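You operate a simulated robot arm through the tools that you are given. There is no shell and no other tool.

Carry out the task below with a simulated robot arm. There is one attempt and no reset: what you move stays moved.

Task
Patch the hand microphone into In 8, fader at about 5.
Fine: the white-banded plug stands in a grey socket under the patch lid and goes into In 8 while the channel is muted; shut the patch lid; choose channel 8, gain 4, then unmute, then the fader; other channels, leads and controls stay. Where these are worked on the way, their far stop is far enough and under half their travel is too little: patch lid.

It is judged by the outcome, as a careful person would: the job done as asked, and still so three seconds after it is handed in. It fails if anything else is knocked over, pushed out of place, dropped, spilled or broken. A push-on lid holds only when it is set on centred and level and pressed home; a screw cap is set on level and turned clockwise until tight.

Robot
A 6-joint arm with a three-finger gripper, fixed in place. Base frame: the origin is on the floor under the middle of its stand, x ahead of it, y to its left, z up; the work surface is at about z = 88. Lengths are in cm, angles in degrees, forces in N, time in s.
It reaches about 121.3 cm from its shoulder. Its first joint turns from -166.0 to 166.0 degrees. Payload 4.89 kg.
The TCP is the grasp point between the finger pads, 3 cm short of the fingertips. In the tool frame z runs along the fingers and y along their closing line. The gripper opens to 16.4 cm; its body begins 12.5 cm behind the TCP.
Orientation is that of the tool frame in the base frame, as a unit quaternion [x, y, z, w]. With the fingers straight down and closing along the base's y, the tool's x points along the base's -x, its y along +y and its z along -z.

Tools
- The arm moves only by the tool drive_tool. Its argument "steps" is a list that holds one entry, the list of rows, each a list of 7 numbers: the shift along the tool's x, y, z in cm, then the turn, a rotation vector about the tool's x, y, z in rad, then the finger opening in cm, from 0 to 16.4. In form: [[[dx, dy, dz, wx, wy, wz, hand], ...]]. A call has 1 to 20 rows; each row is the pose to reach, as a shift and turn from the pose commanded when the call began, along the tool's axes at that moment. A row lasts 0.2 s, in which the tool goes at most 5 cm and 8.6 degrees; a call with a longer step from one row to the next is refused whole, and so is a gripper value outside its range. A pose out of reach is approached as far as the arm can. The call stops where the force on the tool passes 60 N (or 10 N more than at its start, if that is more) or the arm is blocked; 0.2 s more then pass. The fingers move at their own pace (about 10.8 cm/s each) and stop on an object; they squeeze with about 21 N. The grip force told is the motor's: it shows also when the fingers shut on nothing. Time passes only in rows, and 0.2 s behind the last, so rows that repeat a pose let the fingers close. It gives the time, the measured TCP pose, the force on the tool (base axes), the opening and the grip force at its end, in the units of the frame above (readings bear some noise), with the torque about the TCP (base axes, N m) and any sound that the robot's microphone picked up.
- Cameras (640 x 400 px; columns grow to the right, rows downward): "scene" is fixed at [5.03, 49.73, 159.17]; the picture's right is [-0.13, -0.99, 0.00], its down [-0.88, 0.12, -0.46] and it looks along [0.45, -0.06, -0.89] (base axes); focal length 252 px, centre (320, 200). "wrist" rides on the gripper at [7.6, -0.2, -15.2] in the tool frame; the picture's right is [0.02, 1.00, 0.00], its down [-0.88, 0.02, -0.47] and it looks along [-0.47, 0.01, 0.88] (tool axes); focal length 247 px, centre (320, 200). There is no depth. A picture from a camera that has moved, and an enlarged one, comes with that camera's place and axes in the base frame and with its lens.
- camera(camera): a new picture of that camera. No time passes.
- lift_body(by): moves the trunk up (or, below 0, down) by that many cm; the arm rides with it, the base frame stays. It gives what a move gives, with no picture.
- enlarge(camera, box): a new picture of the part [left, top, right, bottom] of that camera's present view, enlarged. No time passes.
- hand_in(): hands the job in; it is judged then, once.

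Nothing tells you positions but the pictures and the camera data. Unless the task says otherwise, let go and move clear before handing in.

The tools are called after "Emit:" by a JSON object that holds its "api" and its "payload". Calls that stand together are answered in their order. drive_tool: Moves the arm, as the interface text tells. Its arguments: {"type":"object","properties":{"steps":{"type":"array","items":{"type":"array","items":{"type":"array","items":{"type":"number"}}}}},"required":["steps"]} The other tools are called the same way: lift_body (by) moves the trunk up or down; camera (camera) takes a picture; enlarge (camera, box) takes an enlarged picture of a part of a camera's view; hand_in () hands the job in.

At the start:

```text
clock: 0.0
position: [55.37, 47.21, 118.23]
ee_rot: [-0.001, 1.0, 0.0, 0.0]
wrist_force: [0.0, 0.7, 0.3]
ft_torque: [0.02, -0.03, -0.02]
width: 16.43
grip_force: 0.1
trunk travel left (down, up): [-17.5, 21.5]
```

scene: 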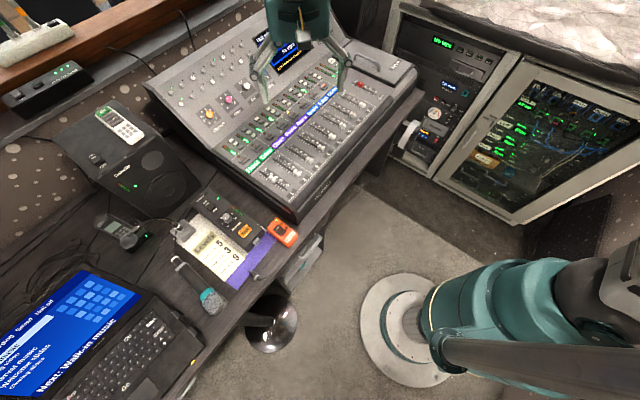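
wrist: 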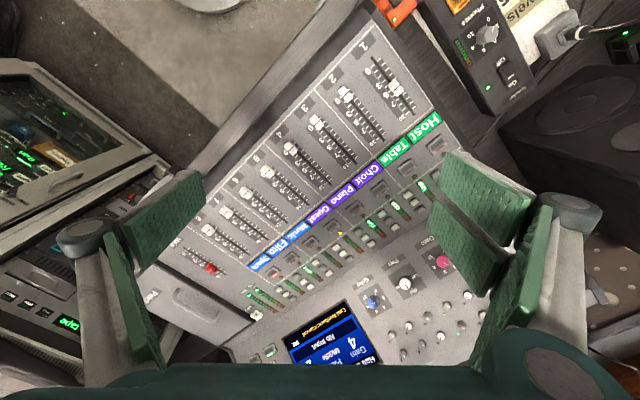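

I see a mixing console under the gripper with a screen, faders, and what looks like a lid to its right. I'll enlarge the views to find the patch lid, the channel strips and the screen.

Emit:
{"api": "enlarge", "payload": {"camera": "scene", "box": [220, 0, 430, 130]}}

Emit:
{"api": "enlarge", "payload": {"camera": "scene", "box": [140, 40, 340, 220]}}

Emit:
{"api": "enlarge", "payload": {"camera": "wrist", "box": [120, 200, 440, 400]}}

Emit:
{"api": "enlarge", "payload": {"camera": "wrist", "box": [160, 20, 480, 220]}}

```text
3.05 times, centred on (325, 65) of scene
camera zoom: at [5.03, 49.73, 159.17], right [-0.13, -0.99, 0.0], down [-0.88, 0.12, -0.46], along [0.45, -0.06, -0.89], focal length 768 px, centre (305, 611)
```

zoom: 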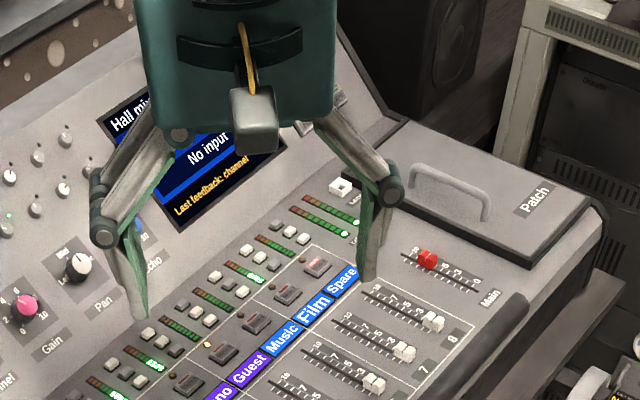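

```text
2.22 times, centred on (240, 130) of scene
camera zoom: at [5.03, 49.73, 159.17], right [-0.13, -0.99, 0.0], down [-0.88, 0.12, -0.46], along [0.45, -0.06, -0.89], focal length 560 px, centre (498, 356)
```

zoom: 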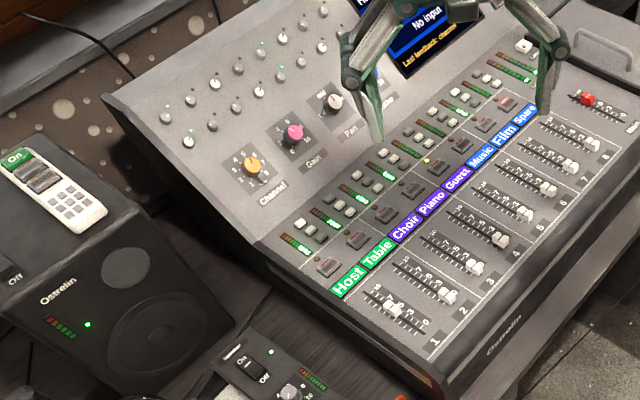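

```text
2.00 times, centred on (280, 300) of wrist
camera zoom: at [47.64, 47.15, 133.62], right [-0.02, 1.0, 0.0], down [0.88, 0.02, 0.47], along [0.47, 0.01, -0.88], focal length 494 px, centre (400, 0)
```

zoom: 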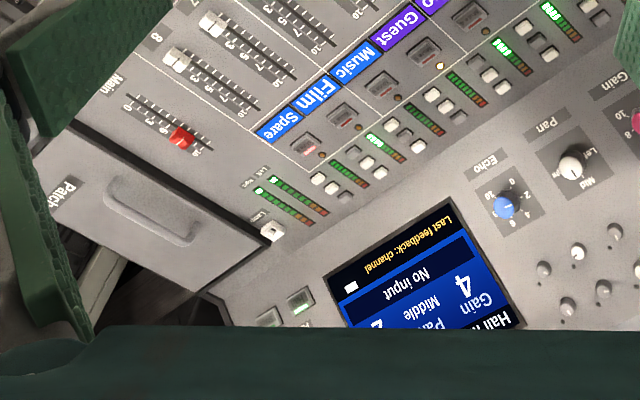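

```text
2.00 times, centred on (320, 120) of wrist
camera zoom: at [47.64, 47.15, 133.62], right [-0.02, 1.0, 0.0], down [0.88, 0.02, 0.47], along [0.47, 0.01, -0.88], focal length 494 px, centre (320, 360)
```

zoom: 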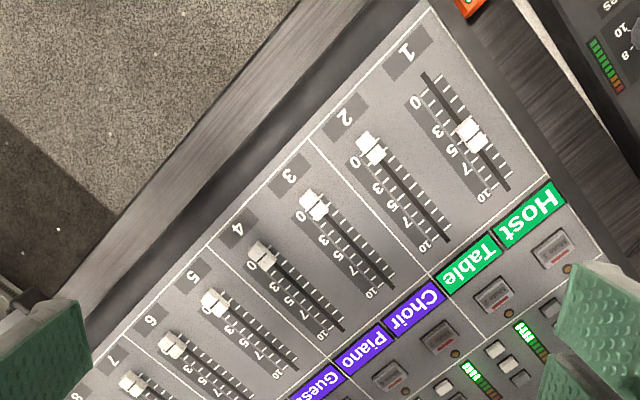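

The console runs diagonally, with faders nearest the robot and the patch lid (with a bar handle) at its far right end. I'll raise the arm and move it aside to see the console unobstructed and from a second angle.

Emit:
{"api": "drive_tool", "payload": {"steps": [[[0, 0, -4.5, 0, 0, 0, 16.4], [0, 0, -9, 0, 0, 0, 16.4], [0, 0, -13.5, 0, 0, 0, 16.4], [0, -4.5, -15, 0, 0, 0, 16.4], [0, -9, -15, 0, 0, 0, 16.4], [0, -13.5, -15, 0, 0, 0, 16.4], [0, -18, -15, 0, 0, 0, 16.4], [0, -22.5, -15, 0, 0, 0, 16.4], [0, -27, -15, 0, 0, 0, 16.4]]]}}

Emit:
{"api": "camera", "payload": {"camera": "scene"}}

Emit:
{"api": "camera", "payload": {"camera": "wrist"}}

```text
clock: 2.0
position: [55.41, 20.41, 133.21]
ee_rot: [-0.001, 1.0, 0.0, 0.0]
wrist_force: [0.5, 1.9, -0.8]
ft_torque: [-0.15, 0.05, 0.01]
width: 16.42
grip_force: 0.1
trunk travel left (down, up): [-17.5, 21.5]
```

```text
taken
```

scene: 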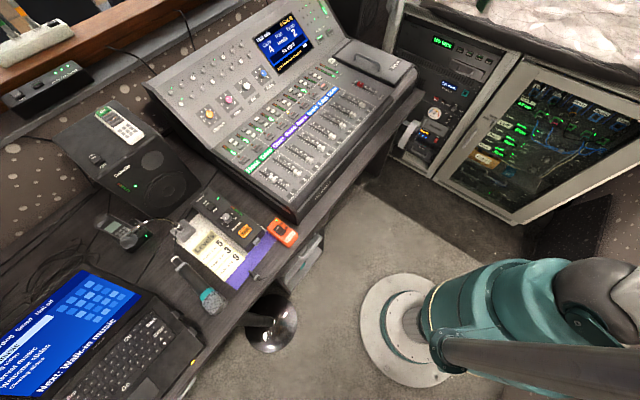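

```text
taken
camera wrist: at [47.82, 20.36, 148.5], right [-0.02, 1.0, 0.0], down [0.88, 0.02, 0.47], along [0.47, 0.01, -0.88], focal length 247 px, centre (320, 200)
```

wrist: 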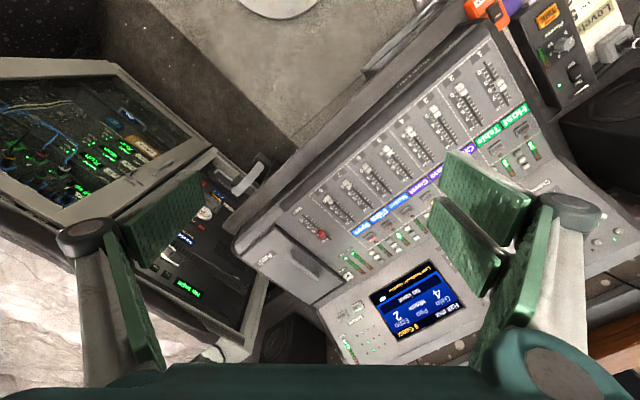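

Emit:
{"api": "enlarge", "payload": {"camera": "scene", "box": [140, 40, 300, 140]}}

Emit:
{"api": "enlarge", "payload": {"camera": "scene", "box": [240, 0, 420, 112]}}

Emit:
{"api": "enlarge", "payload": {"camera": "scene", "box": [220, 80, 380, 180]}}

Emit:
{"api": "enlarge", "payload": {"camera": "scene", "box": [80, 180, 320, 330]}}

Emit:
{"api": "enlarge", "payload": {"camera": "wrist", "box": [220, 200, 480, 365]}}

```text
4.00 times, centred on (220, 90) of scene
camera zoom: at [5.03, 49.73, 159.17], right [-0.13, -0.99, 0.0], down [-0.88, 0.12, -0.46], along [0.45, -0.06, -0.89], focal length 1007 px, centre (720, 640)
```

zoom: 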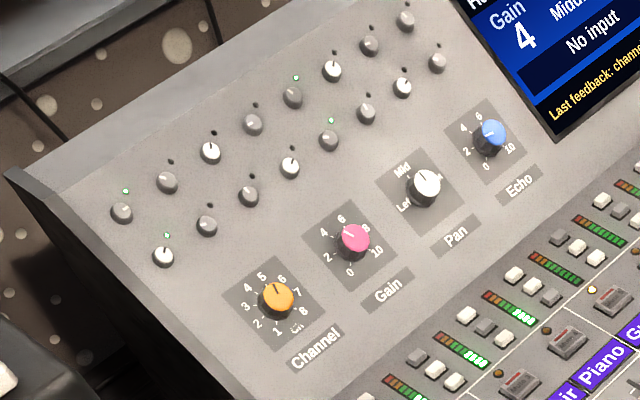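

```text
3.56 times, centred on (330, 56) of scene
camera zoom: at [5.03, 49.73, 159.17], right [-0.13, -0.99, 0.0], down [-0.88, 0.12, -0.46], along [0.45, -0.06, -0.89], focal length 895 px, centre (284, 712)
```

zoom: 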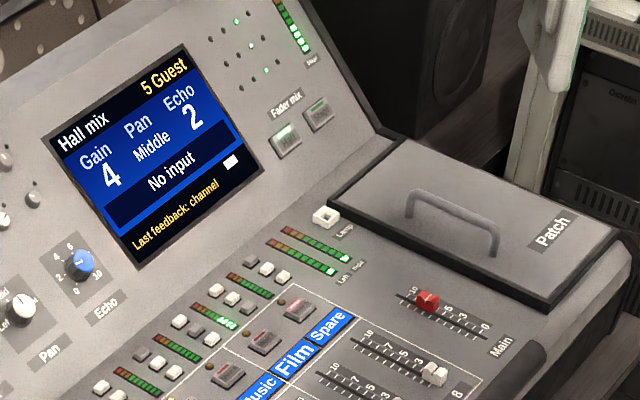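

```text
4.00 times, centred on (300, 130) of scene
camera zoom: at [5.03, 49.73, 159.17], right [-0.13, -0.99, 0.0], down [-0.88, 0.12, -0.46], along [0.45, -0.06, -0.89], focal length 1007 px, centre (400, 480)
```

zoom: 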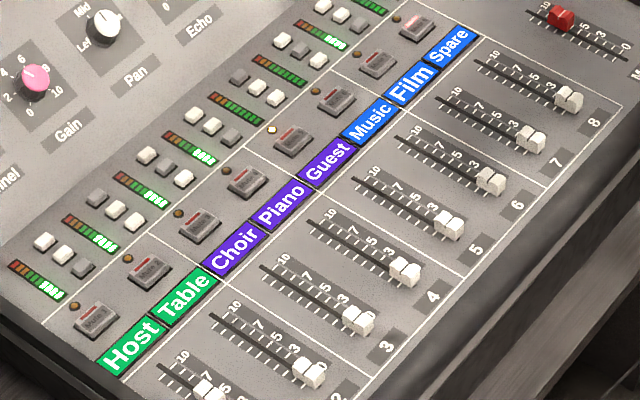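

```text
2.67 times, centred on (200, 255) of scene
camera zoom: at [5.03, 49.73, 159.17], right [-0.13, -0.99, 0.0], down [-0.88, 0.12, -0.46], along [0.45, -0.06, -0.89], focal length 672 px, centre (640, 53)
```

zoom: 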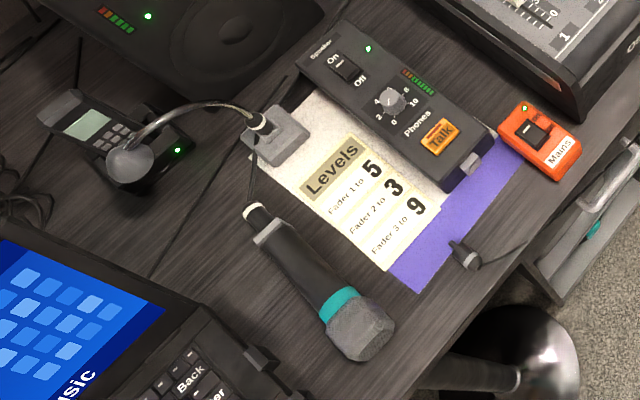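

```text
2.42 times, centred on (350, 282) of wrist
camera zoom: at [47.82, 20.36, 148.5], right [-0.02, 1.0, 0.0], down [0.88, 0.02, 0.47], along [0.47, 0.01, -0.88], focal length 599 px, centre (247, 0)
```

zoom: 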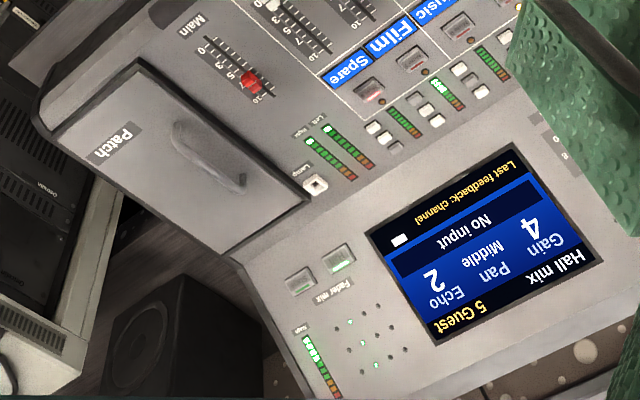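

The screen shows "5 Guest", so channel 5 is selected now; the patch lid sits around (95, 18, 96) with a bar handle. I'll bring the wrist camera over the lid to see how it opens.

Emit:
{"api": "drive_tool", "payload": {"steps": [[[-4.5, 0, 0, 0, 0, 0, 16.4], [-9, 0, 1, 0, 0, 0, 16.4], [-13, -1, 3, 0, 0, 0, 16.4], [-17, -2, 5, 0, 0, 0, 16.4], [-21, -2, 8, 0, 0, 0, 16.4], [-24, -2, 11, 0, 0, 0, 16.4], [-26, -2, 14, 0, 0, 0, 16.4]]]}}

Emit:
{"api": "camera", "payload": {"camera": "wrist"}}

Emit:
{"api": "camera", "payload": {"camera": "scene"}}

```text
clock: 3.6
position: [81.51, 18.36, 119.13]
ee_rot: [0.0, 1.0, 0.0, 0.0]
wrist_force: [-1.4, 0.0, 0.0]
ft_torque: [0.03, -0.11, 0.03]
width: 16.38
grip_force: 0.0
trunk travel left (down, up): [-17.5, 21.5]
```

```text
taken
camera wrist: at [73.82, 18.22, 134.49], right [-0.02, 1.0, 0.0], down [0.88, 0.02, 0.47], along [0.47, 0.01, -0.88], focal length 247 px, centre (320, 200)
```

wrist: 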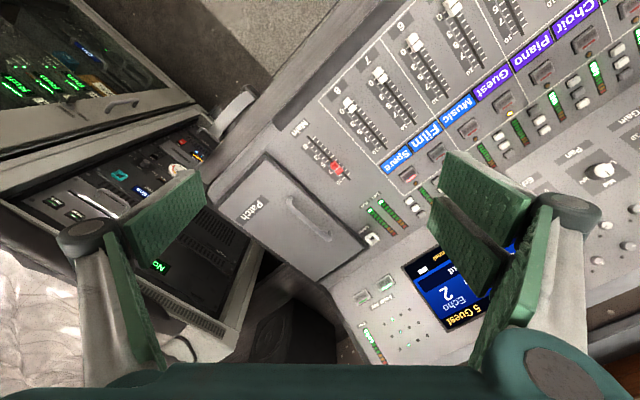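

```text
taken
```

scene: 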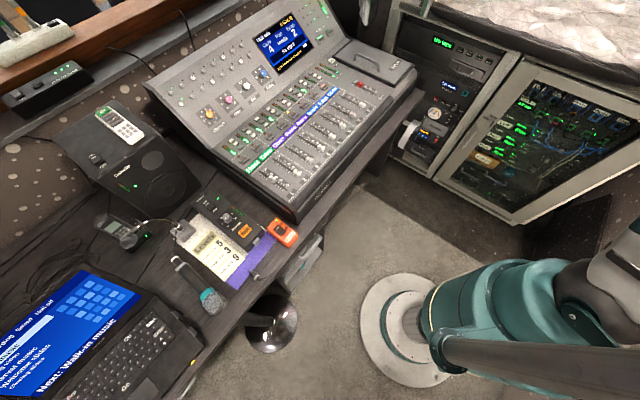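

Emit:
{"api": "enlarge", "payload": {"camera": "wrist", "box": [190, 130, 400, 290]}}

Emit:
{"api": "enlarge", "payload": {"camera": "wrist", "box": [290, 60, 490, 200]}}

Emit:
{"api": "enlarge", "payload": {"camera": "scene", "box": [320, 30, 420, 100]}}

```text
2.50 times, centred on (295, 210) of wrist
camera zoom: at [73.82, 18.22, 134.49], right [-0.02, 1.0, 0.0], down [0.88, 0.02, 0.47], along [0.47, 0.01, -0.88], focal length 617 px, centre (382, 175)
```

zoom: 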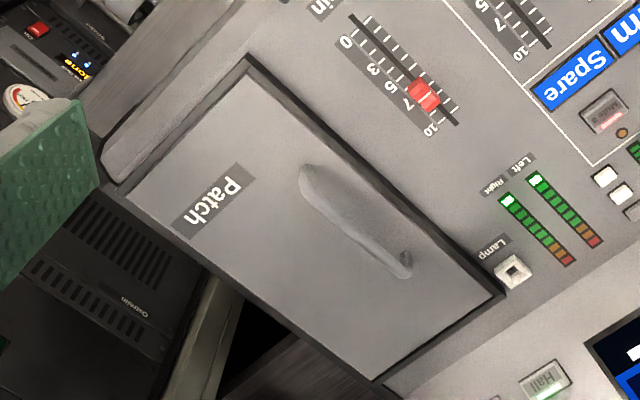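

```text
2.86 times, centred on (390, 130) of wrist
camera zoom: at [73.82, 18.22, 134.49], right [-0.02, 1.0, 0.0], down [0.88, 0.02, 0.47], along [0.47, 0.01, -0.88], focal length 706 px, centre (120, 400)
```

zoom: 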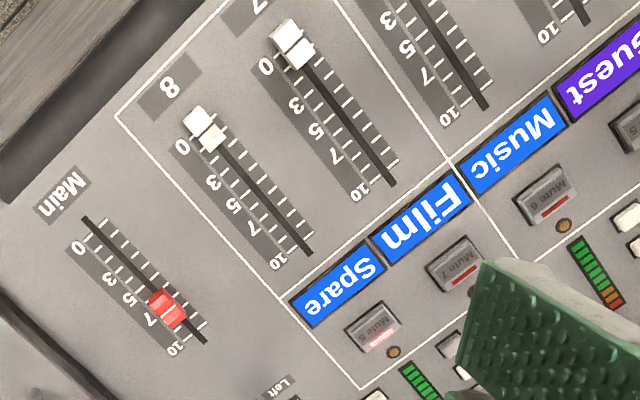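

```text
5.71 times, centred on (370, 65) of scene
camera zoom: at [5.03, 49.73, 159.17], right [-0.13, -0.99, 0.0], down [-0.88, 0.12, -0.46], along [0.45, -0.06, -0.89], focal length 1439 px, centre (34, 971)
```

zoom: 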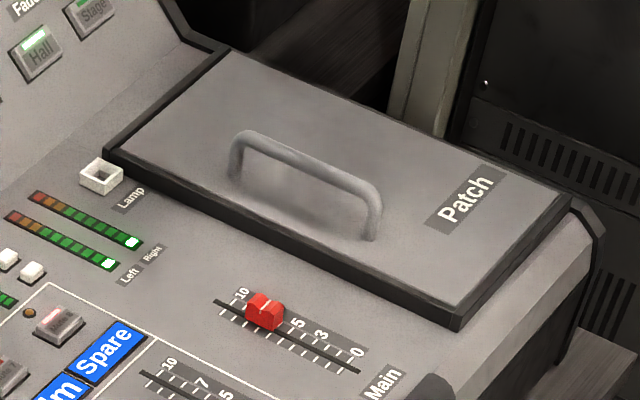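

The lid is about 29 × 15 cm, its handle runs front-to-back near the console-side edge, so it likely hinges on the outer right edge; channel 8's mute looks lit. I'll turn the gripper 45° to line up with the console and look closer at the handle.

Emit:
{"api": "drive_tool", "payload": {"steps": [[[-2, -1.5, 1, 0, 0, -0.131, 16.4], [-4, -3, 2, 0, 0, -0.262, 16.4], [-6, -4.5, 3.5, 0, 0, -0.393, 16.4], [-8, -6, 5, 0, 0, -0.524, 16.4], [-9, -7.5, 6, 0, 0, -0.655, 16.4], [-9.5, -8.4, 7, 0, 0, -0.785, 16.4]]]}}

Emit:
{"api": "camera", "payload": {"camera": "wrist"}}

Emit:
{"api": "camera", "payload": {"camera": "scene"}}

```text
clock: 5.0
position: [90.84, 9.81, 112.28]
ee_rot: [-0.384, 0.923, 0.0, -0.001]
wrist_force: [0.5, 0.5, 0.1]
ft_torque: [-0.05, -0.03, 0.03]
width: 16.39
grip_force: 0.1
trunk travel left (down, up): [-17.5, 21.5]
```

```text
taken
camera wrist: at [85.56, 4.43, 127.59], right [-0.72, 0.69, 0.0], down [0.61, 0.64, 0.47], along [0.33, 0.34, -0.88], focal length 247 px, centre (320, 200)
```

wrist: 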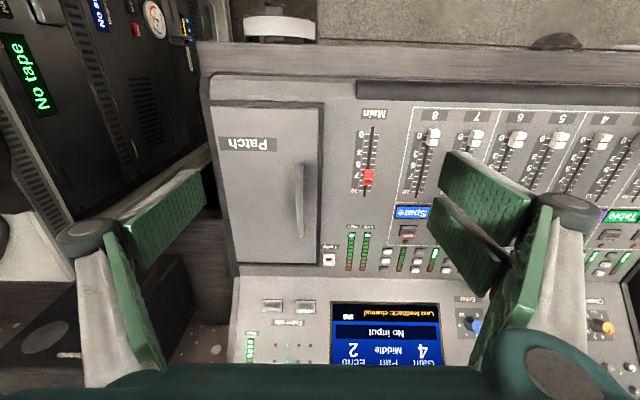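

```text
taken
```

scene: 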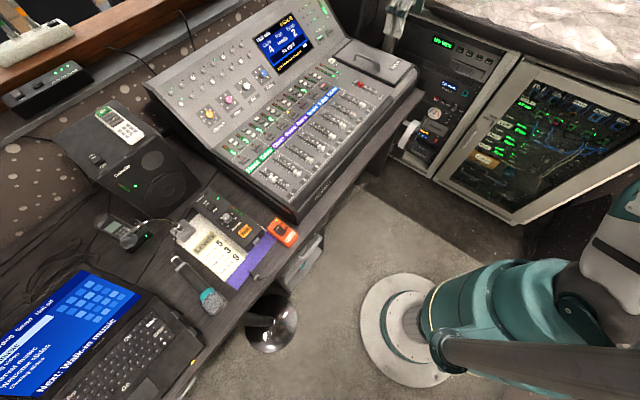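

Emit:
{"api": "enlarge", "payload": {"camera": "wrist", "box": [190, 60, 430, 280]}}

Emit:
{"api": "enlarge", "payload": {"camera": "wrist", "box": [330, 90, 640, 280]}}

```text
1.82 times, centred on (310, 170) of wrist
camera zoom: at [85.56, 4.43, 127.59], right [-0.72, 0.69, 0.0], down [0.61, 0.64, 0.47], along [0.33, 0.34, -0.88], focal length 449 px, centre (338, 254)
```

zoom: 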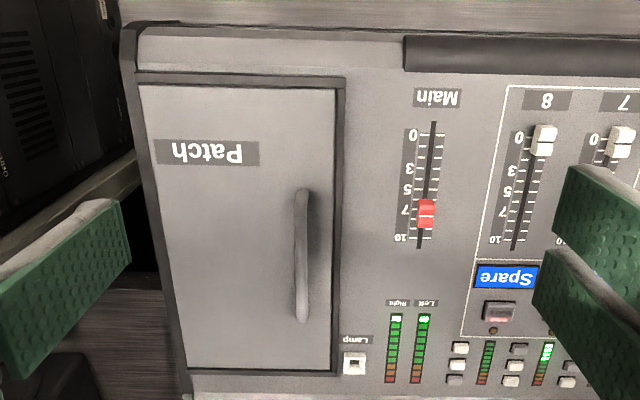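

```text
2.06 times, centred on (485, 185) of wrist
camera zoom: at [85.56, 4.43, 127.59], right [-0.72, 0.69, 0.0], down [0.61, 0.64, 0.47], along [0.33, 0.34, -0.88], focal length 510 px, centre (-21, 231)
```

zoom: 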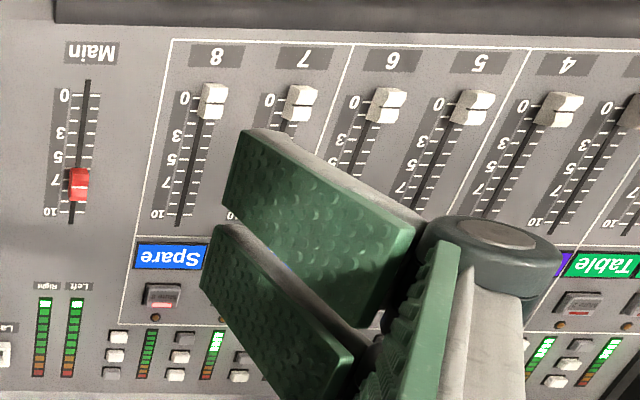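

The lid handle bar appears at about (101, 16, 93), running front-to-back, and the panel is at about z 88. I'll hover over it with the fingers narrowed and check alignment.

Emit:
{"api": "drive_tool", "payload": {"steps": [[[-3, -1, 2, 0, 0, 0, 14], [-6, -2, 4, 0, 0, 0, 12], [-9, -3, 6, 0, 0, 0, 9], [-11.8, -3, 8, 0, 0, 0, 6], [-11.8, -3, 8, 0, 0, 0, 6]]]}}

Emit:
{"api": "camera", "payload": {"camera": "wrist"}}

Emit:
{"api": "enlarge", "payload": {"camera": "scene", "box": [300, 0, 460, 100]}}

```text
clock: 6.2
position: [101.2, 16.31, 104.19]
ee_rot: [-0.383, 0.924, 0.0, -0.001]
wrist_force: [0.6, 0.5, -0.9]
ft_torque: [-0.02, 0.08, 0.0]
width: 6.0
grip_force: 0.0
trunk travel left (down, up): [-17.5, 21.5]
```

```text
taken
camera wrist: at [95.92, 10.76, 119.43], right [-0.72, 0.69, 0.0], down [0.61, 0.64, 0.47], along [0.33, 0.34, -0.88], focal length 247 px, centre (320, 200)
```

wrist: 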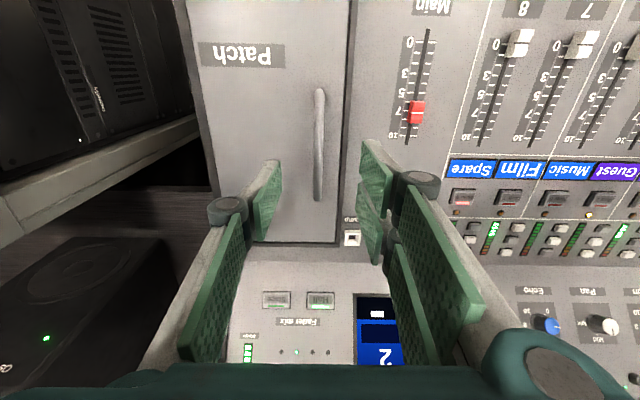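

```text
4.00 times, centred on (380, 50) of scene
camera zoom: at [5.03, 49.73, 159.17], right [-0.13, -0.99, 0.0], down [-0.88, 0.12, -0.46], along [0.45, -0.06, -0.89], focal length 1007 px, centre (80, 800)
```

zoom: 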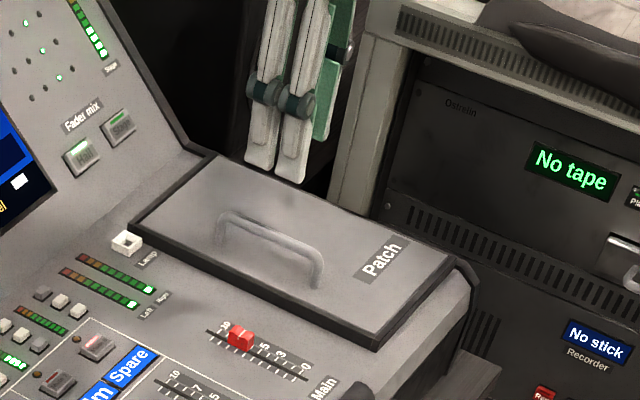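

The handle bar lies centred between the fingers and directly below. I'll descend toward it in steps, watching the force.

Emit:
{"api": "drive_tool", "payload": {"steps": [[[0, 0, 3, 0, 0, 0, 6], [0, 0, 6, 0, 0, 0, 6], [0, 0, 8, 0, 0, 0, 6]]]}}

Emit:
{"api": "camera", "payload": {"camera": "wrist"}}

Emit:
{"api": "enlarge", "payload": {"camera": "scene", "box": [300, 0, 460, 100]}}

```text
clock: 7.0
position: [101.19, 16.01, 96.26]
ee_rot: [-0.382, 0.924, -0.001, -0.001]
wrist_force: [0.0, 0.0, -0.5]
ft_torque: [0.02, -0.01, -0.01]
width: 6.01
grip_force: 0.0
trunk travel left (down, up): [-17.5, 21.5]
```

```text
taken
camera wrist: at [95.9, 10.58, 111.56], right [-0.72, 0.69, 0.0], down [0.61, 0.64, 0.47], along [0.33, 0.34, -0.88], focal length 247 px, centre (320, 200)
```

wrist: 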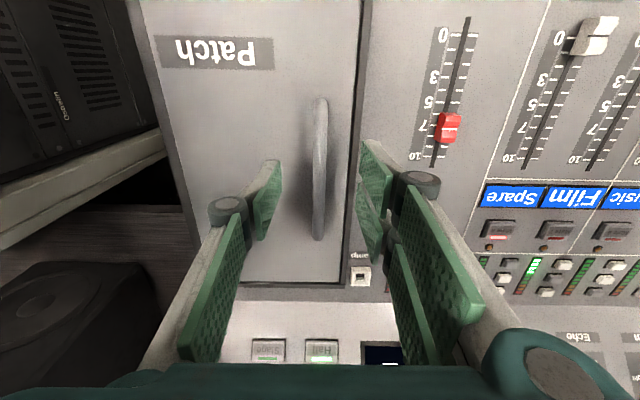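

```text
4.00 times, centred on (380, 50) of scene
camera zoom: at [5.03, 49.73, 159.17], right [-0.13, -0.99, 0.0], down [-0.88, 0.12, -0.46], along [0.45, -0.06, -0.89], focal length 1007 px, centre (80, 800)
```

zoom: 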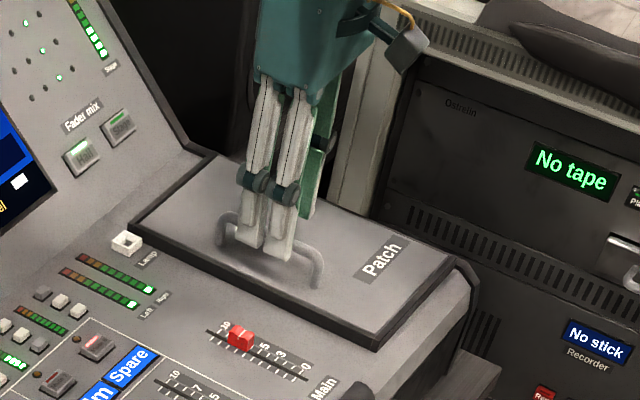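

Emit:
{"api": "drive_tool", "payload": {"steps": [[[0, 0, 0.7, 0, 0, 0, 6], [0, 0, 1.4, 0, 0, 0, 6], [0, 0, 2, 0, 0, 0, 6]]]}}

Emit:
{"api": "enlarge", "payload": {"camera": "wrist", "box": [220, 80, 420, 280]}}

Emit:
{"api": "enlarge", "payload": {"camera": "scene", "box": [320, 30, 420, 92]}}

```text
clock: 7.8
position: [101.27, 16.07, 94.32]
ee_rot: [-0.383, 0.924, 0.0, -0.001]
wrist_force: [-0.1, -0.2, -0.4]
ft_torque: [0.03, -0.04, -0.02]
width: 5.97
grip_force: 0.1
trunk travel left (down, up): [-17.5, 21.5]
```

```text
2.00 times, centred on (320, 180) of wrist
camera zoom: at [95.95, 10.69, 109.6], right [-0.72, 0.69, 0.0], down [0.61, 0.64, 0.47], along [0.33, 0.34, -0.88], focal length 494 px, centre (320, 240)
```

zoom: 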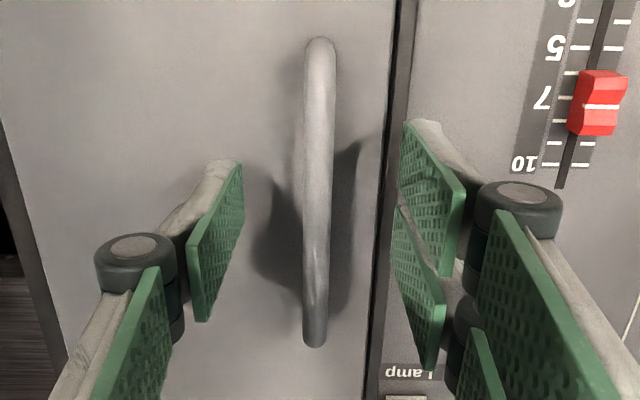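

```text
6.40 times, centred on (370, 61) of scene
camera zoom: at [5.03, 49.73, 159.17], right [-0.13, -0.99, 0.0], down [-0.88, 0.12, -0.46], along [0.45, -0.06, -0.89], focal length 1612 px, centre (0, 1090)
```

zoom: 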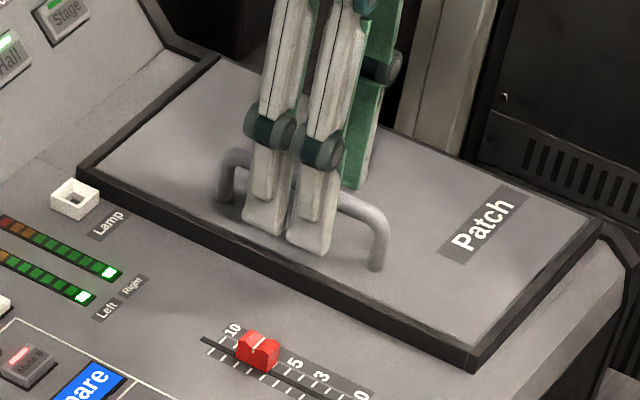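

The bar is between the pads with the tips just above the lid. I'll close on it.

Emit:
{"api": "drive_tool", "payload": {"steps": [[[0, 0, 0, 0, 0, 0, 4], [0, 0, 0, 0, 0, 0, 2.5], [0, 0, 0, 0, 0, 0, 1], [0, 0, 0, 0, 0, 0, 0], [0, 0, 0, 0, 0, 0, 0]]]}}

Emit:
{"api": "enlarge", "payload": {"camera": "wrist", "box": [220, 80, 420, 280]}}

Emit:
{"api": "enlarge", "payload": {"camera": "scene", "box": [320, 30, 420, 92]}}

```text
clock: 9.0
position: [101.32, 16.08, 94.27]
ee_rot: [-0.382, 0.924, 0.0, 0.0]
wrist_force: [8.7, -4.9, -0.4]
ft_torque: [-0.06, -0.21, 0.05]
width: 1.03
grip_force: 44.6
trunk travel left (down, up): [-17.5, 21.5]
```

```text
2.00 times, centred on (320, 180) of wrist
camera zoom: at [95.99, 10.63, 109.57], right [-0.72, 0.69, 0.0], down [0.61, 0.64, 0.47], along [0.33, 0.34, -0.88], focal length 494 px, centre (320, 240)
```

zoom: 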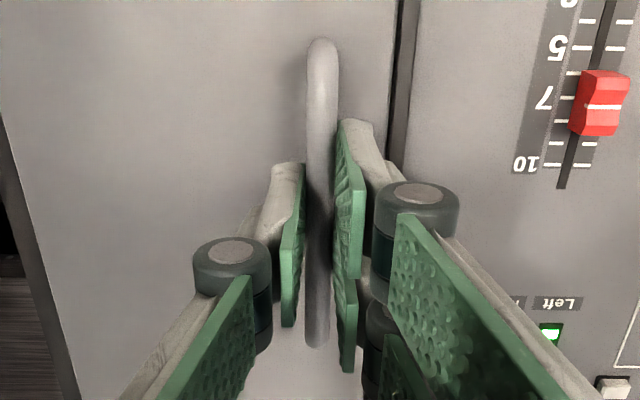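

```text
6.40 times, centred on (370, 61) of scene
camera zoom: at [5.03, 49.73, 159.17], right [-0.13, -0.99, 0.0], down [-0.88, 0.12, -0.46], along [0.45, -0.06, -0.89], focal length 1612 px, centre (0, 1090)
```

zoom: 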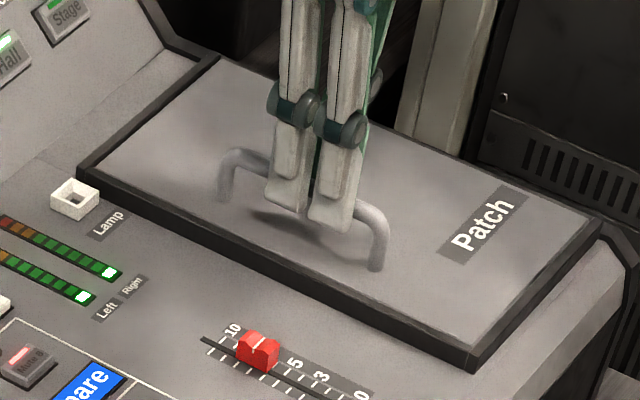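

The handle is gripped (1.0 cm bar). I'll lift slightly to find out whether it hinges.

Emit:
{"api": "drive_tool", "payload": {"steps": [[[0, 0, -0.5, 0, 0, 0, 0], [0, 0, -1.0, 0, 0, 0, 0], [0, 0, -1.5, 0, 0, 0, 0], [0, 0, -2, 0, 0, 0, 0]]]}}

Emit:
{"api": "enlarge", "payload": {"camera": "wrist", "box": [120, 0, 520, 280]}}

Emit:
{"api": "enlarge", "payload": {"camera": "scene", "box": [320, 30, 420, 92]}}

```text
clock: 10.0
position: [101.25, 16.14, 96.39]
ee_rot: [-0.382, 0.924, -0.001, -0.001]
wrist_force: [1.3, 0.6, -0.8]
ft_torque: [-0.02, 0.13, -0.03]
width: 0.0
grip_force: 45.3
trunk travel left (down, up): [-17.5, 21.5]
```

```text
1.43 times, centred on (320, 140) of wrist
camera zoom: at [96.01, 10.73, 111.6], right [-0.72, 0.69, 0.0], down [0.61, 0.64, 0.47], along [0.33, 0.34, -0.88], focal length 353 px, centre (320, 286)
```

zoom: 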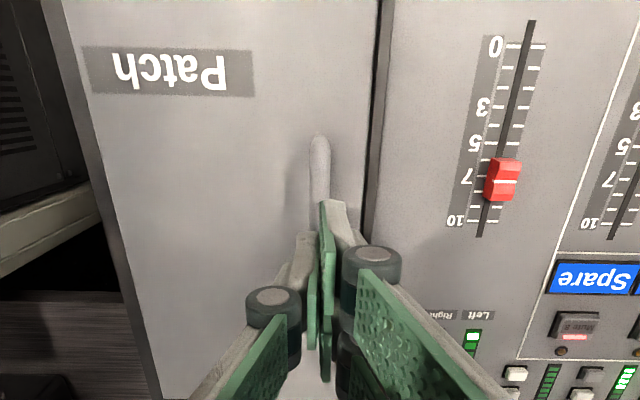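

```text
6.40 times, centred on (370, 61) of scene
camera zoom: at [5.03, 49.73, 159.17], right [-0.13, -0.99, 0.0], down [-0.88, 0.12, -0.46], along [0.45, -0.06, -0.89], focal length 1612 px, centre (0, 1090)
```

zoom: 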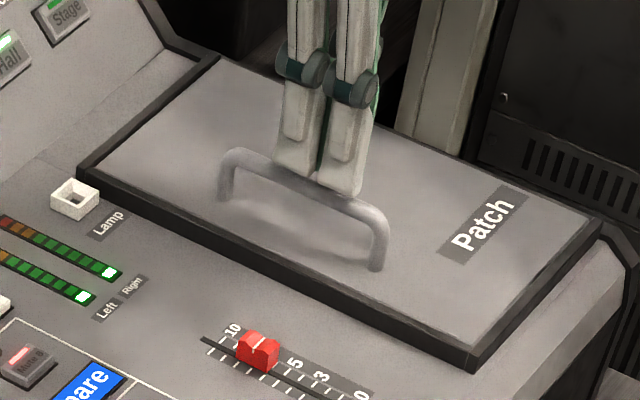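

The grip was only at the fingertips and slipped off; the lid didn't move. I'll reopen, go about 1.5 cm deeper and regrip.

Emit:
{"api": "drive_tool", "payload": {"steps": [[[0, 0, 0, 0, 0, 0, 4], [0, 0, 0, 0, 0, 0, 4], [0, 0, 1, 0, 0, 0, 4], [0, 0, 2, 0, 0, 0, 4], [0, 0, 2.8, 0, 0, 0, 4], [0, 0, 3.3, 0, 0, 0, 4], [0, 0, 3.7, 0, 0, 0, 4], [0, 0, 3.7, 0, 0, 0, 2], [0, 0, 3.7, 0, 0, 0, 0], [0, 0, 3.7, 0, 0, 0, 0], [0, 0, 3.7, 0, 0, 0, 0]]]}}

Emit:
{"api": "enlarge", "payload": {"camera": "wrist", "box": [220, 80, 420, 280]}}

Emit:
{"api": "enlarge", "payload": {"camera": "scene", "box": [320, 30, 420, 92]}}

```text
clock: 12.4
position: [101.37, 15.99, 92.65]
ee_rot: [-0.382, 0.924, 0.0, 0.0]
wrist_force: [-0.8, -1.8, -1.1]
ft_torque: [-0.02, -0.05, 0.03]
width: 0.91
grip_force: 45.1
trunk travel left (down, up): [-17.5, 21.5]
```

```text
2.00 times, centred on (320, 180) of wrist
camera zoom: at [95.96, 10.55, 107.92], right [-0.72, 0.69, 0.0], down [0.61, 0.64, 0.47], along [0.33, 0.34, -0.88], focal length 494 px, centre (320, 240)
```

zoom: 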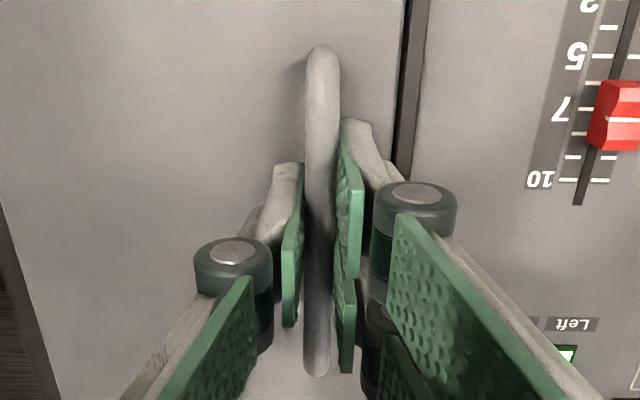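

```text
6.40 times, centred on (370, 61) of scene
camera zoom: at [5.03, 49.73, 159.17], right [-0.13, -0.99, 0.0], down [-0.88, 0.12, -0.46], along [0.45, -0.06, -0.89], focal length 1612 px, centre (0, 1090)
```

zoom: 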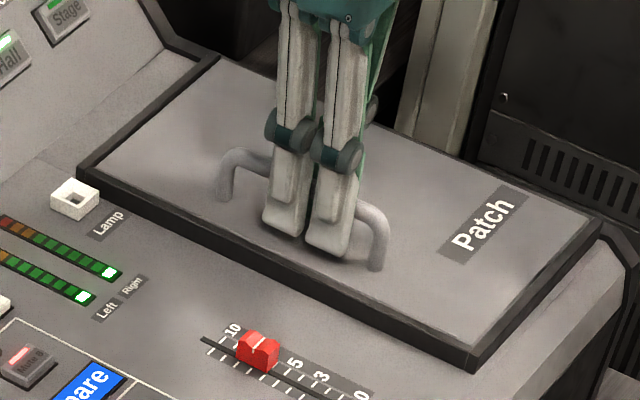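

Now the bar is well inside the pads. I'll lift gently along the expected hinge arc.

Emit:
{"api": "drive_tool", "payload": {"steps": [[[0, 0, -0.4, 0, 0, 0, 0], [0, 0, -0.8, 0, 0, 0, 0], [0, -0.1, -1.2, 0, 0, 0, 0]]]}}

Emit:
{"api": "enlarge", "payload": {"camera": "scene", "box": [320, 30, 420, 92]}}

Emit:
{"api": "enlarge", "payload": {"camera": "wrist", "box": [120, 0, 520, 280]}}

```text
clock: 13.2
position: [101.56, 15.95, 93.57]
ee_rot: [-0.383, 0.924, 0.001, -0.001]
wrist_force: [-1.0, -1.1, -42.7]
ft_torque: [0.07, -0.09, 0.01]
width: 0.99
grip_force: 44.4
trunk travel left (down, up): [-17.5, 21.5]
```

```text
6.40 times, centred on (370, 61) of scene
camera zoom: at [5.03, 49.73, 159.17], right [-0.13, -0.99, 0.0], down [-0.88, 0.12, -0.46], along [0.45, -0.06, -0.89], focal length 1612 px, centre (0, 1090)
```

zoom: 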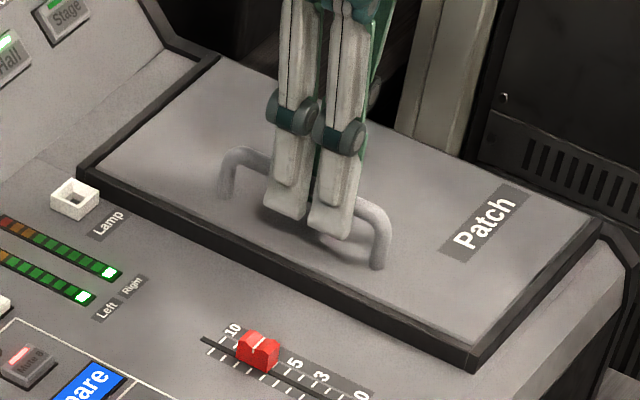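

```text
1.43 times, centred on (320, 140) of wrist
camera zoom: at [96.23, 10.53, 108.96], right [-0.72, 0.69, 0.0], down [0.61, 0.64, 0.47], along [0.33, 0.34, -0.88], focal length 353 px, centre (320, 286)
```

zoom: 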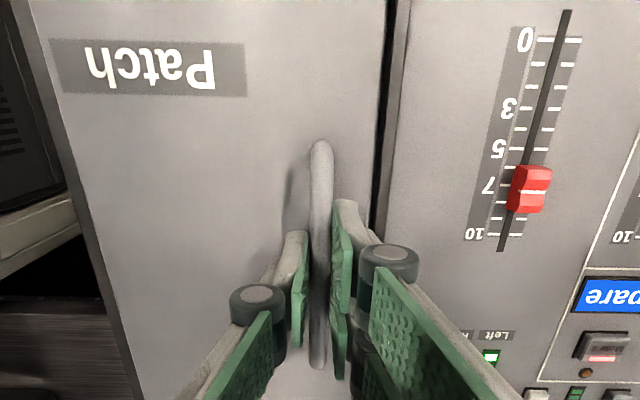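

The lid resists lifting (43 N, fingers slipping), so it isn't hinged that way; it may slide. I'll relax and test a small sideways push toward the outer right.

Emit:
{"api": "drive_tool", "payload": {"steps": [[[0, 0, 0.6, 0, 0, 0, 0], [0, 0, 1.1, 0, 0, 0, 0], [0, 0, 1.1, 0, 0, 0, 0], [0, -0.4, 1.1, 0, 0, 0, 0], [0, -0.8, 1.1, 0, 0, 0, 0], [0, -1.2, 1.1, 0, 0, 0, 0]]]}}

Emit:
{"api": "enlarge", "payload": {"camera": "scene", "box": [320, 30, 420, 92]}}

Emit:
{"api": "enlarge", "payload": {"camera": "wrist", "box": [120, 0, 520, 280]}}

```text
clock: 14.6
position: [102.16, 15.22, 92.98]
ee_rot: [-0.382, 0.924, 0.0, 0.001]
wrist_force: [3.3, 3.4, 44.7]
ft_torque: [0.03, -0.03, 0.02]
width: 0.97
grip_force: 44.8
trunk travel left (down, up): [-17.5, 21.5]
```

```text
6.40 times, centred on (370, 61) of scene
camera zoom: at [5.03, 49.73, 159.17], right [-0.13, -0.99, 0.0], down [-0.88, 0.12, -0.46], along [0.45, -0.06, -0.89], focal length 1612 px, centre (0, 1090)
```

zoom: 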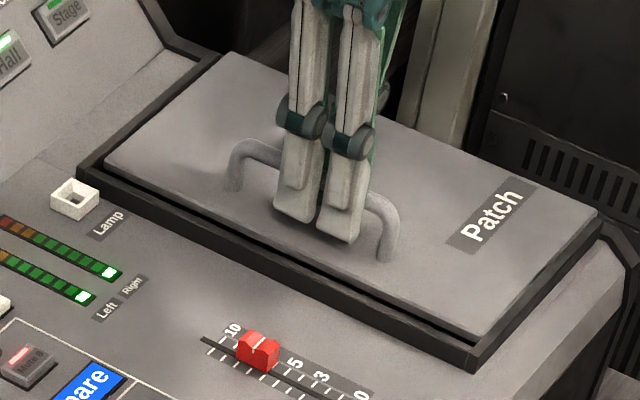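

```text
1.43 times, centred on (320, 140) of wrist
camera zoom: at [96.75, 9.68, 108.23], right [-0.72, 0.69, 0.0], down [0.61, 0.64, 0.47], along [0.33, 0.34, -0.88], focal length 353 px, centre (320, 286)
```

zoom: 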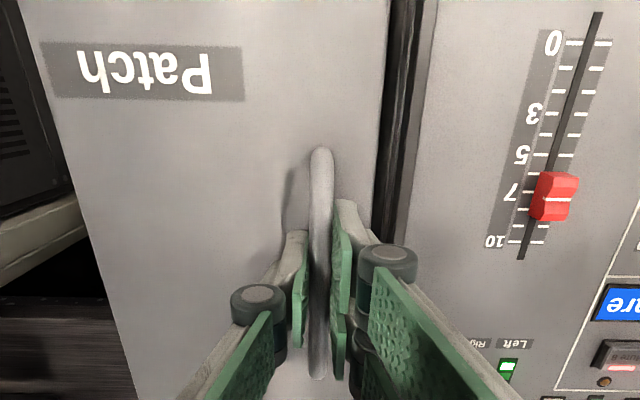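

The lid slides to the right — it moved about 1 cm. I'll loosen the grip to relieve the vertical stress and push the bar along the slide direction.

Emit:
{"api": "drive_tool", "payload": {"steps": [[[0, 0, 0, 0, 0, 0, 1.8], [0, 0, 0, 0, 0, 0, 1.8], [0, -1, 0, 0, 0, 0, 1.8], [0, -2, 0, 0, 0, 0, 1.8], [0, -3, 0, 0, 0, 0, 1.8], [0, -4, 0, 0, 0, 0, 1.8], [0, -5, 0, 0, 0, 0, 1.8]]]}}

Emit:
{"api": "enlarge", "payload": {"camera": "scene", "box": [300, 10, 460, 110]}}

Emit:
{"api": "camera", "payload": {"camera": "wrist"}}

```text
clock: 16.2
position: [105.76, 11.64, 92.69]
ee_rot: [-0.382, 0.924, -0.001, 0.0]
wrist_force: [-0.3, 0.5, -0.8]
ft_torque: [-0.03, -0.04, 0.0]
width: 1.79
grip_force: 0.0
trunk travel left (down, up): [-17.5, 21.5]
```

```text
4.00 times, centred on (380, 60) of scene
camera zoom: at [5.03, 49.73, 159.17], right [-0.13, -0.99, 0.0], down [-0.88, 0.12, -0.46], along [0.45, -0.06, -0.89], focal length 1007 px, centre (80, 760)
```

zoom: 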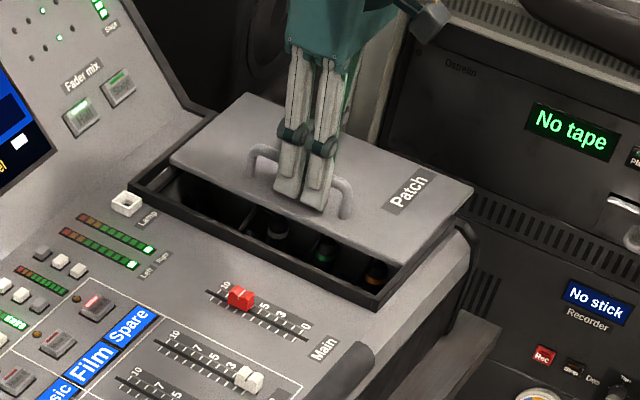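

```text
taken
camera wrist: at [100.39, 6.1, 108.04], right [-0.72, 0.69, 0.0], down [0.61, 0.64, 0.47], along [0.33, 0.34, -0.88], focal length 247 px, centre (320, 200)
```

wrist: 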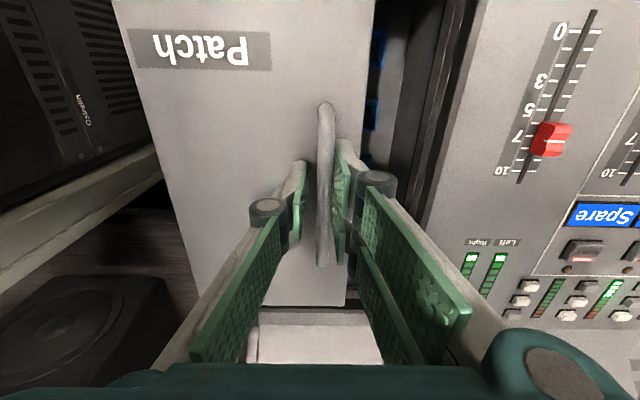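

The lid slides easily and plugs in a recessed bay are showing. I'll keep pushing it to its far stop.

Emit:
{"api": "drive_tool", "payload": {"steps": [[[0, -1, 0, 0, 0, 0, 1.8], [0, -2, 0, 0, 0, 0, 1.8], [0, -3, 0, 0, 0, 0, 1.8], [0, -4, 0, 0, 0, 0, 1.8], [0, -5, 0, 0, 0, 0, 1.8], [0, -6, 0, 0, 0, 0, 1.8], [0, -7, 0, 0, 0, 0, 1.8]]]}}

Emit:
{"api": "camera", "payload": {"camera": "scene"}}

Emit:
{"api": "camera", "payload": {"camera": "wrist"}}

```text
clock: 17.8
position: [110.71, 6.62, 92.68]
ee_rot: [-0.382, 0.924, 0.0, 0.0]
wrist_force: [-0.3, 0.4, 0.0]
ft_torque: [-0.04, -0.02, 0.0]
width: 1.8
grip_force: 0.1
trunk travel left (down, up): [-17.5, 21.5]
```

```text
taken
```

scene: 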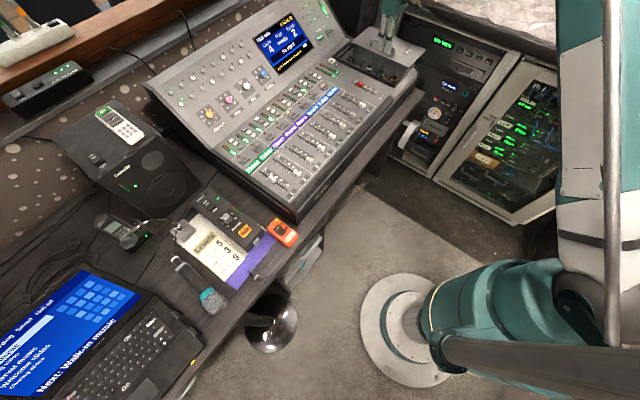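

```text
taken
camera wrist: at [105.36, 1.12, 107.99], right [-0.72, 0.69, 0.0], down [0.61, 0.64, 0.47], along [0.33, 0.34, -0.88], focal length 247 px, centre (320, 200)
```

wrist: 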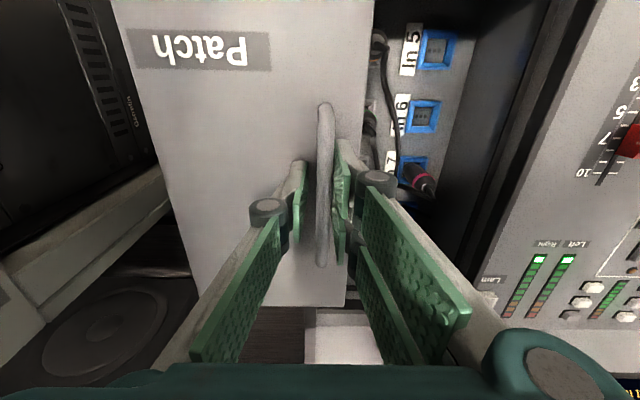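

The bay shows In 5, In 6, In 7… with leads. I'll continue until the lid meets its stop.

Emit:
{"api": "drive_tool", "payload": {"steps": [[[0, -0.7, 0, 0, 0, 0, 1.8], [0, -1.4, 0, 0, 0, 0, 1.8], [0, -2.1, 0, 0, 0, 0, 1.8], [0, -2.8, 0, 0, 0, 0, 1.8]]]}}

Emit:
{"api": "enlarge", "payload": {"camera": "scene", "box": [300, 10, 460, 110]}}

Emit:
{"api": "camera", "payload": {"camera": "wrist"}}

```text
clock: 18.8
position: [112.68, 4.8, 92.83]
ee_rot: [-0.383, 0.924, 0.0, 0.0]
wrist_force: [-5.1, 3.0, -1.2]
ft_torque: [-0.06, 0.07, -0.01]
width: 2.03
grip_force: 2.5
trunk travel left (down, up): [-17.5, 21.5]
```

```text
4.00 times, centred on (380, 60) of scene
camera zoom: at [5.03, 49.73, 159.17], right [-0.13, -0.99, 0.0], down [-0.88, 0.12, -0.46], along [0.45, -0.06, -0.89], focal length 1007 px, centre (80, 760)
```

zoom: 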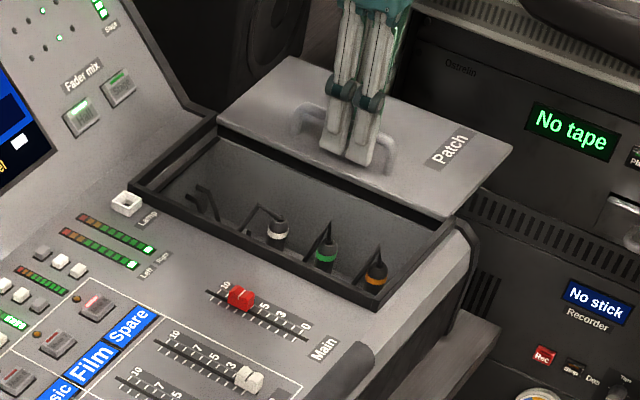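

```text
taken
camera wrist: at [107.32, -0.75, 108.05], right [-0.72, 0.69, 0.0], down [0.61, 0.64, 0.47], along [0.33, 0.34, -0.88], focal length 247 px, centre (320, 200)
```

wrist: 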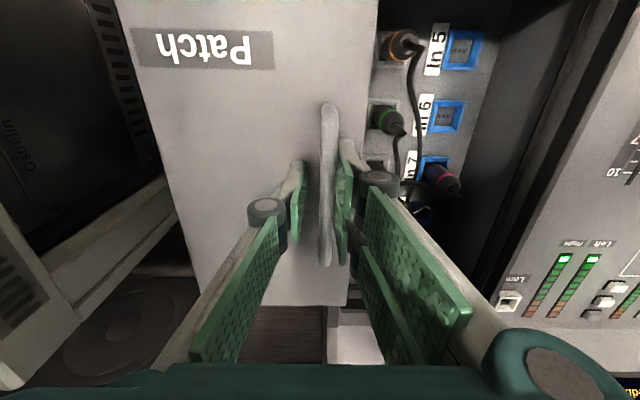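

The lid seems at its far stop, leaving the whole bay exposed. I'll lift off and look down into the bay.

Emit:
{"api": "drive_tool", "payload": {"steps": [[[0, 0.8, 0, 0, 0, 0, 3.2], [0, 0.8, 0, 0, 0, 0, 3.2], [0, 0.8, -4, 0, 0, 0, 3.2], [0, 0.8, -8, 0, 0, 0, 4], [0, 3, -12, 0, 0, 0, 6], [1.5, 6, -15, 0, 0, 0, 9], [3, 9, -17, 0, 0, 0, 12], [5, 11, -18, 0, 0, 0, 16], [5, 11, -18, 0, 0, 0, 16.4]]]}}

Emit:
{"api": "camera", "payload": {"camera": "wrist"}}

Emit:
{"api": "enlarge", "payload": {"camera": "scene", "box": [320, 20, 430, 90]}}

```text
clock: 20.8
position: [101.27, 8.95, 111.0]
ee_rot: [-0.383, 0.924, 0.0, 0.0]
wrist_force: [-0.5, 0.5, 0.7]
ft_torque: [-0.02, -0.11, -0.05]
width: 16.4
grip_force: 0.0
trunk travel left (down, up): [-17.5, 21.5]
```

```text
taken
camera wrist: at [96.02, 3.41, 126.28], right [-0.72, 0.69, 0.0], down [0.61, 0.64, 0.47], along [0.33, 0.34, -0.88], focal length 247 px, centre (320, 200)
```

wrist: 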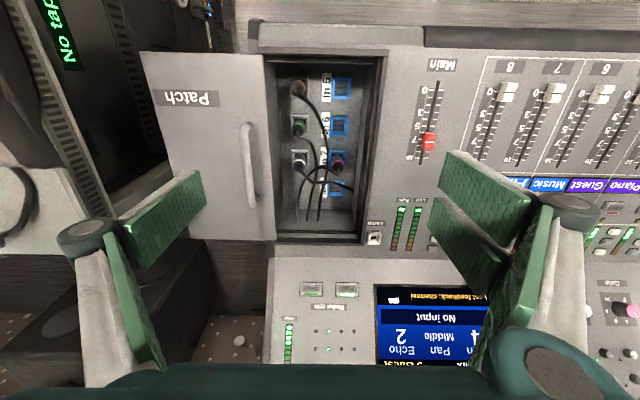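

```text
5.71 times, centred on (375, 55) of scene
camera zoom: at [5.03, 49.73, 159.17], right [-0.13, -0.99, 0.0], down [-0.88, 0.12, -0.46], along [0.45, -0.06, -0.89], focal length 1439 px, centre (6, 1029)
```

zoom: 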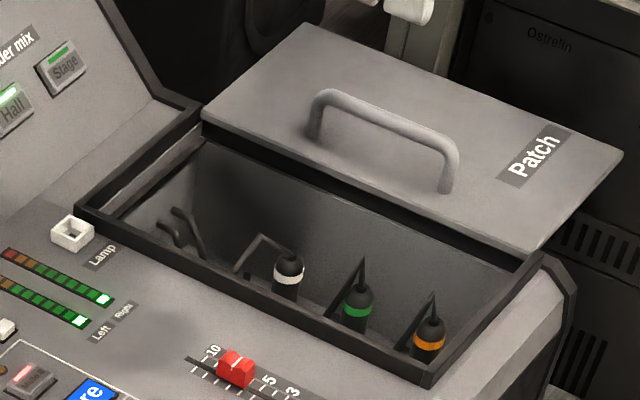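

Emit:
{"api": "enlarge", "payload": {"camera": "wrist", "box": [250, 50, 400, 250]}}

Emit:
{"api": "enlarge", "payload": {"camera": "wrist", "box": [280, 120, 360, 220]}}

```text
2.00 times, centred on (325, 150) of wrist
camera zoom: at [96.02, 3.41, 126.28], right [-0.72, 0.69, 0.0], down [0.61, 0.64, 0.47], along [0.33, 0.34, -0.88], focal length 494 px, centre (310, 300)
```

zoom: 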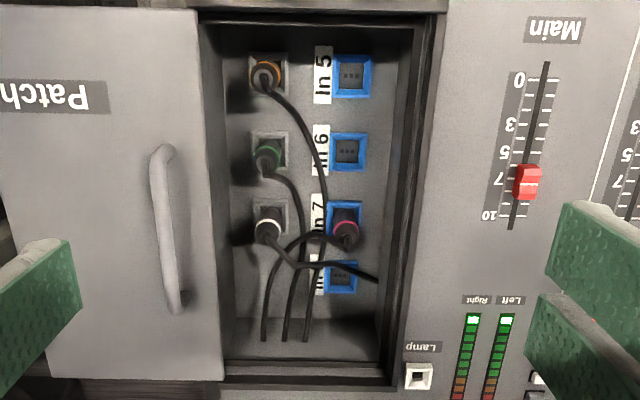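

```text
4.00 times, centred on (320, 170) of wrist
camera zoom: at [96.02, 3.41, 126.28], right [-0.72, 0.69, 0.0], down [0.61, 0.64, 0.47], along [0.33, 0.34, -0.88], focal length 988 px, centre (320, 320)
```

zoom: 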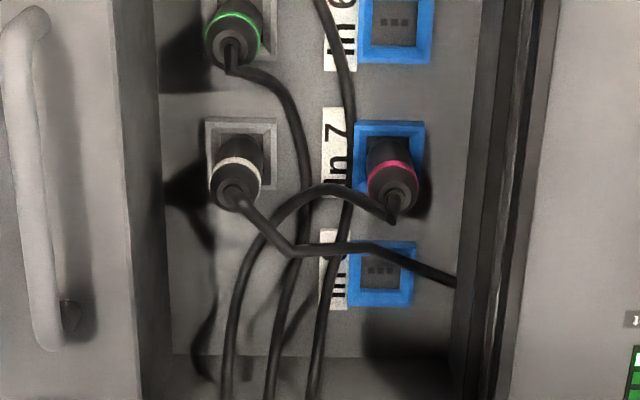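

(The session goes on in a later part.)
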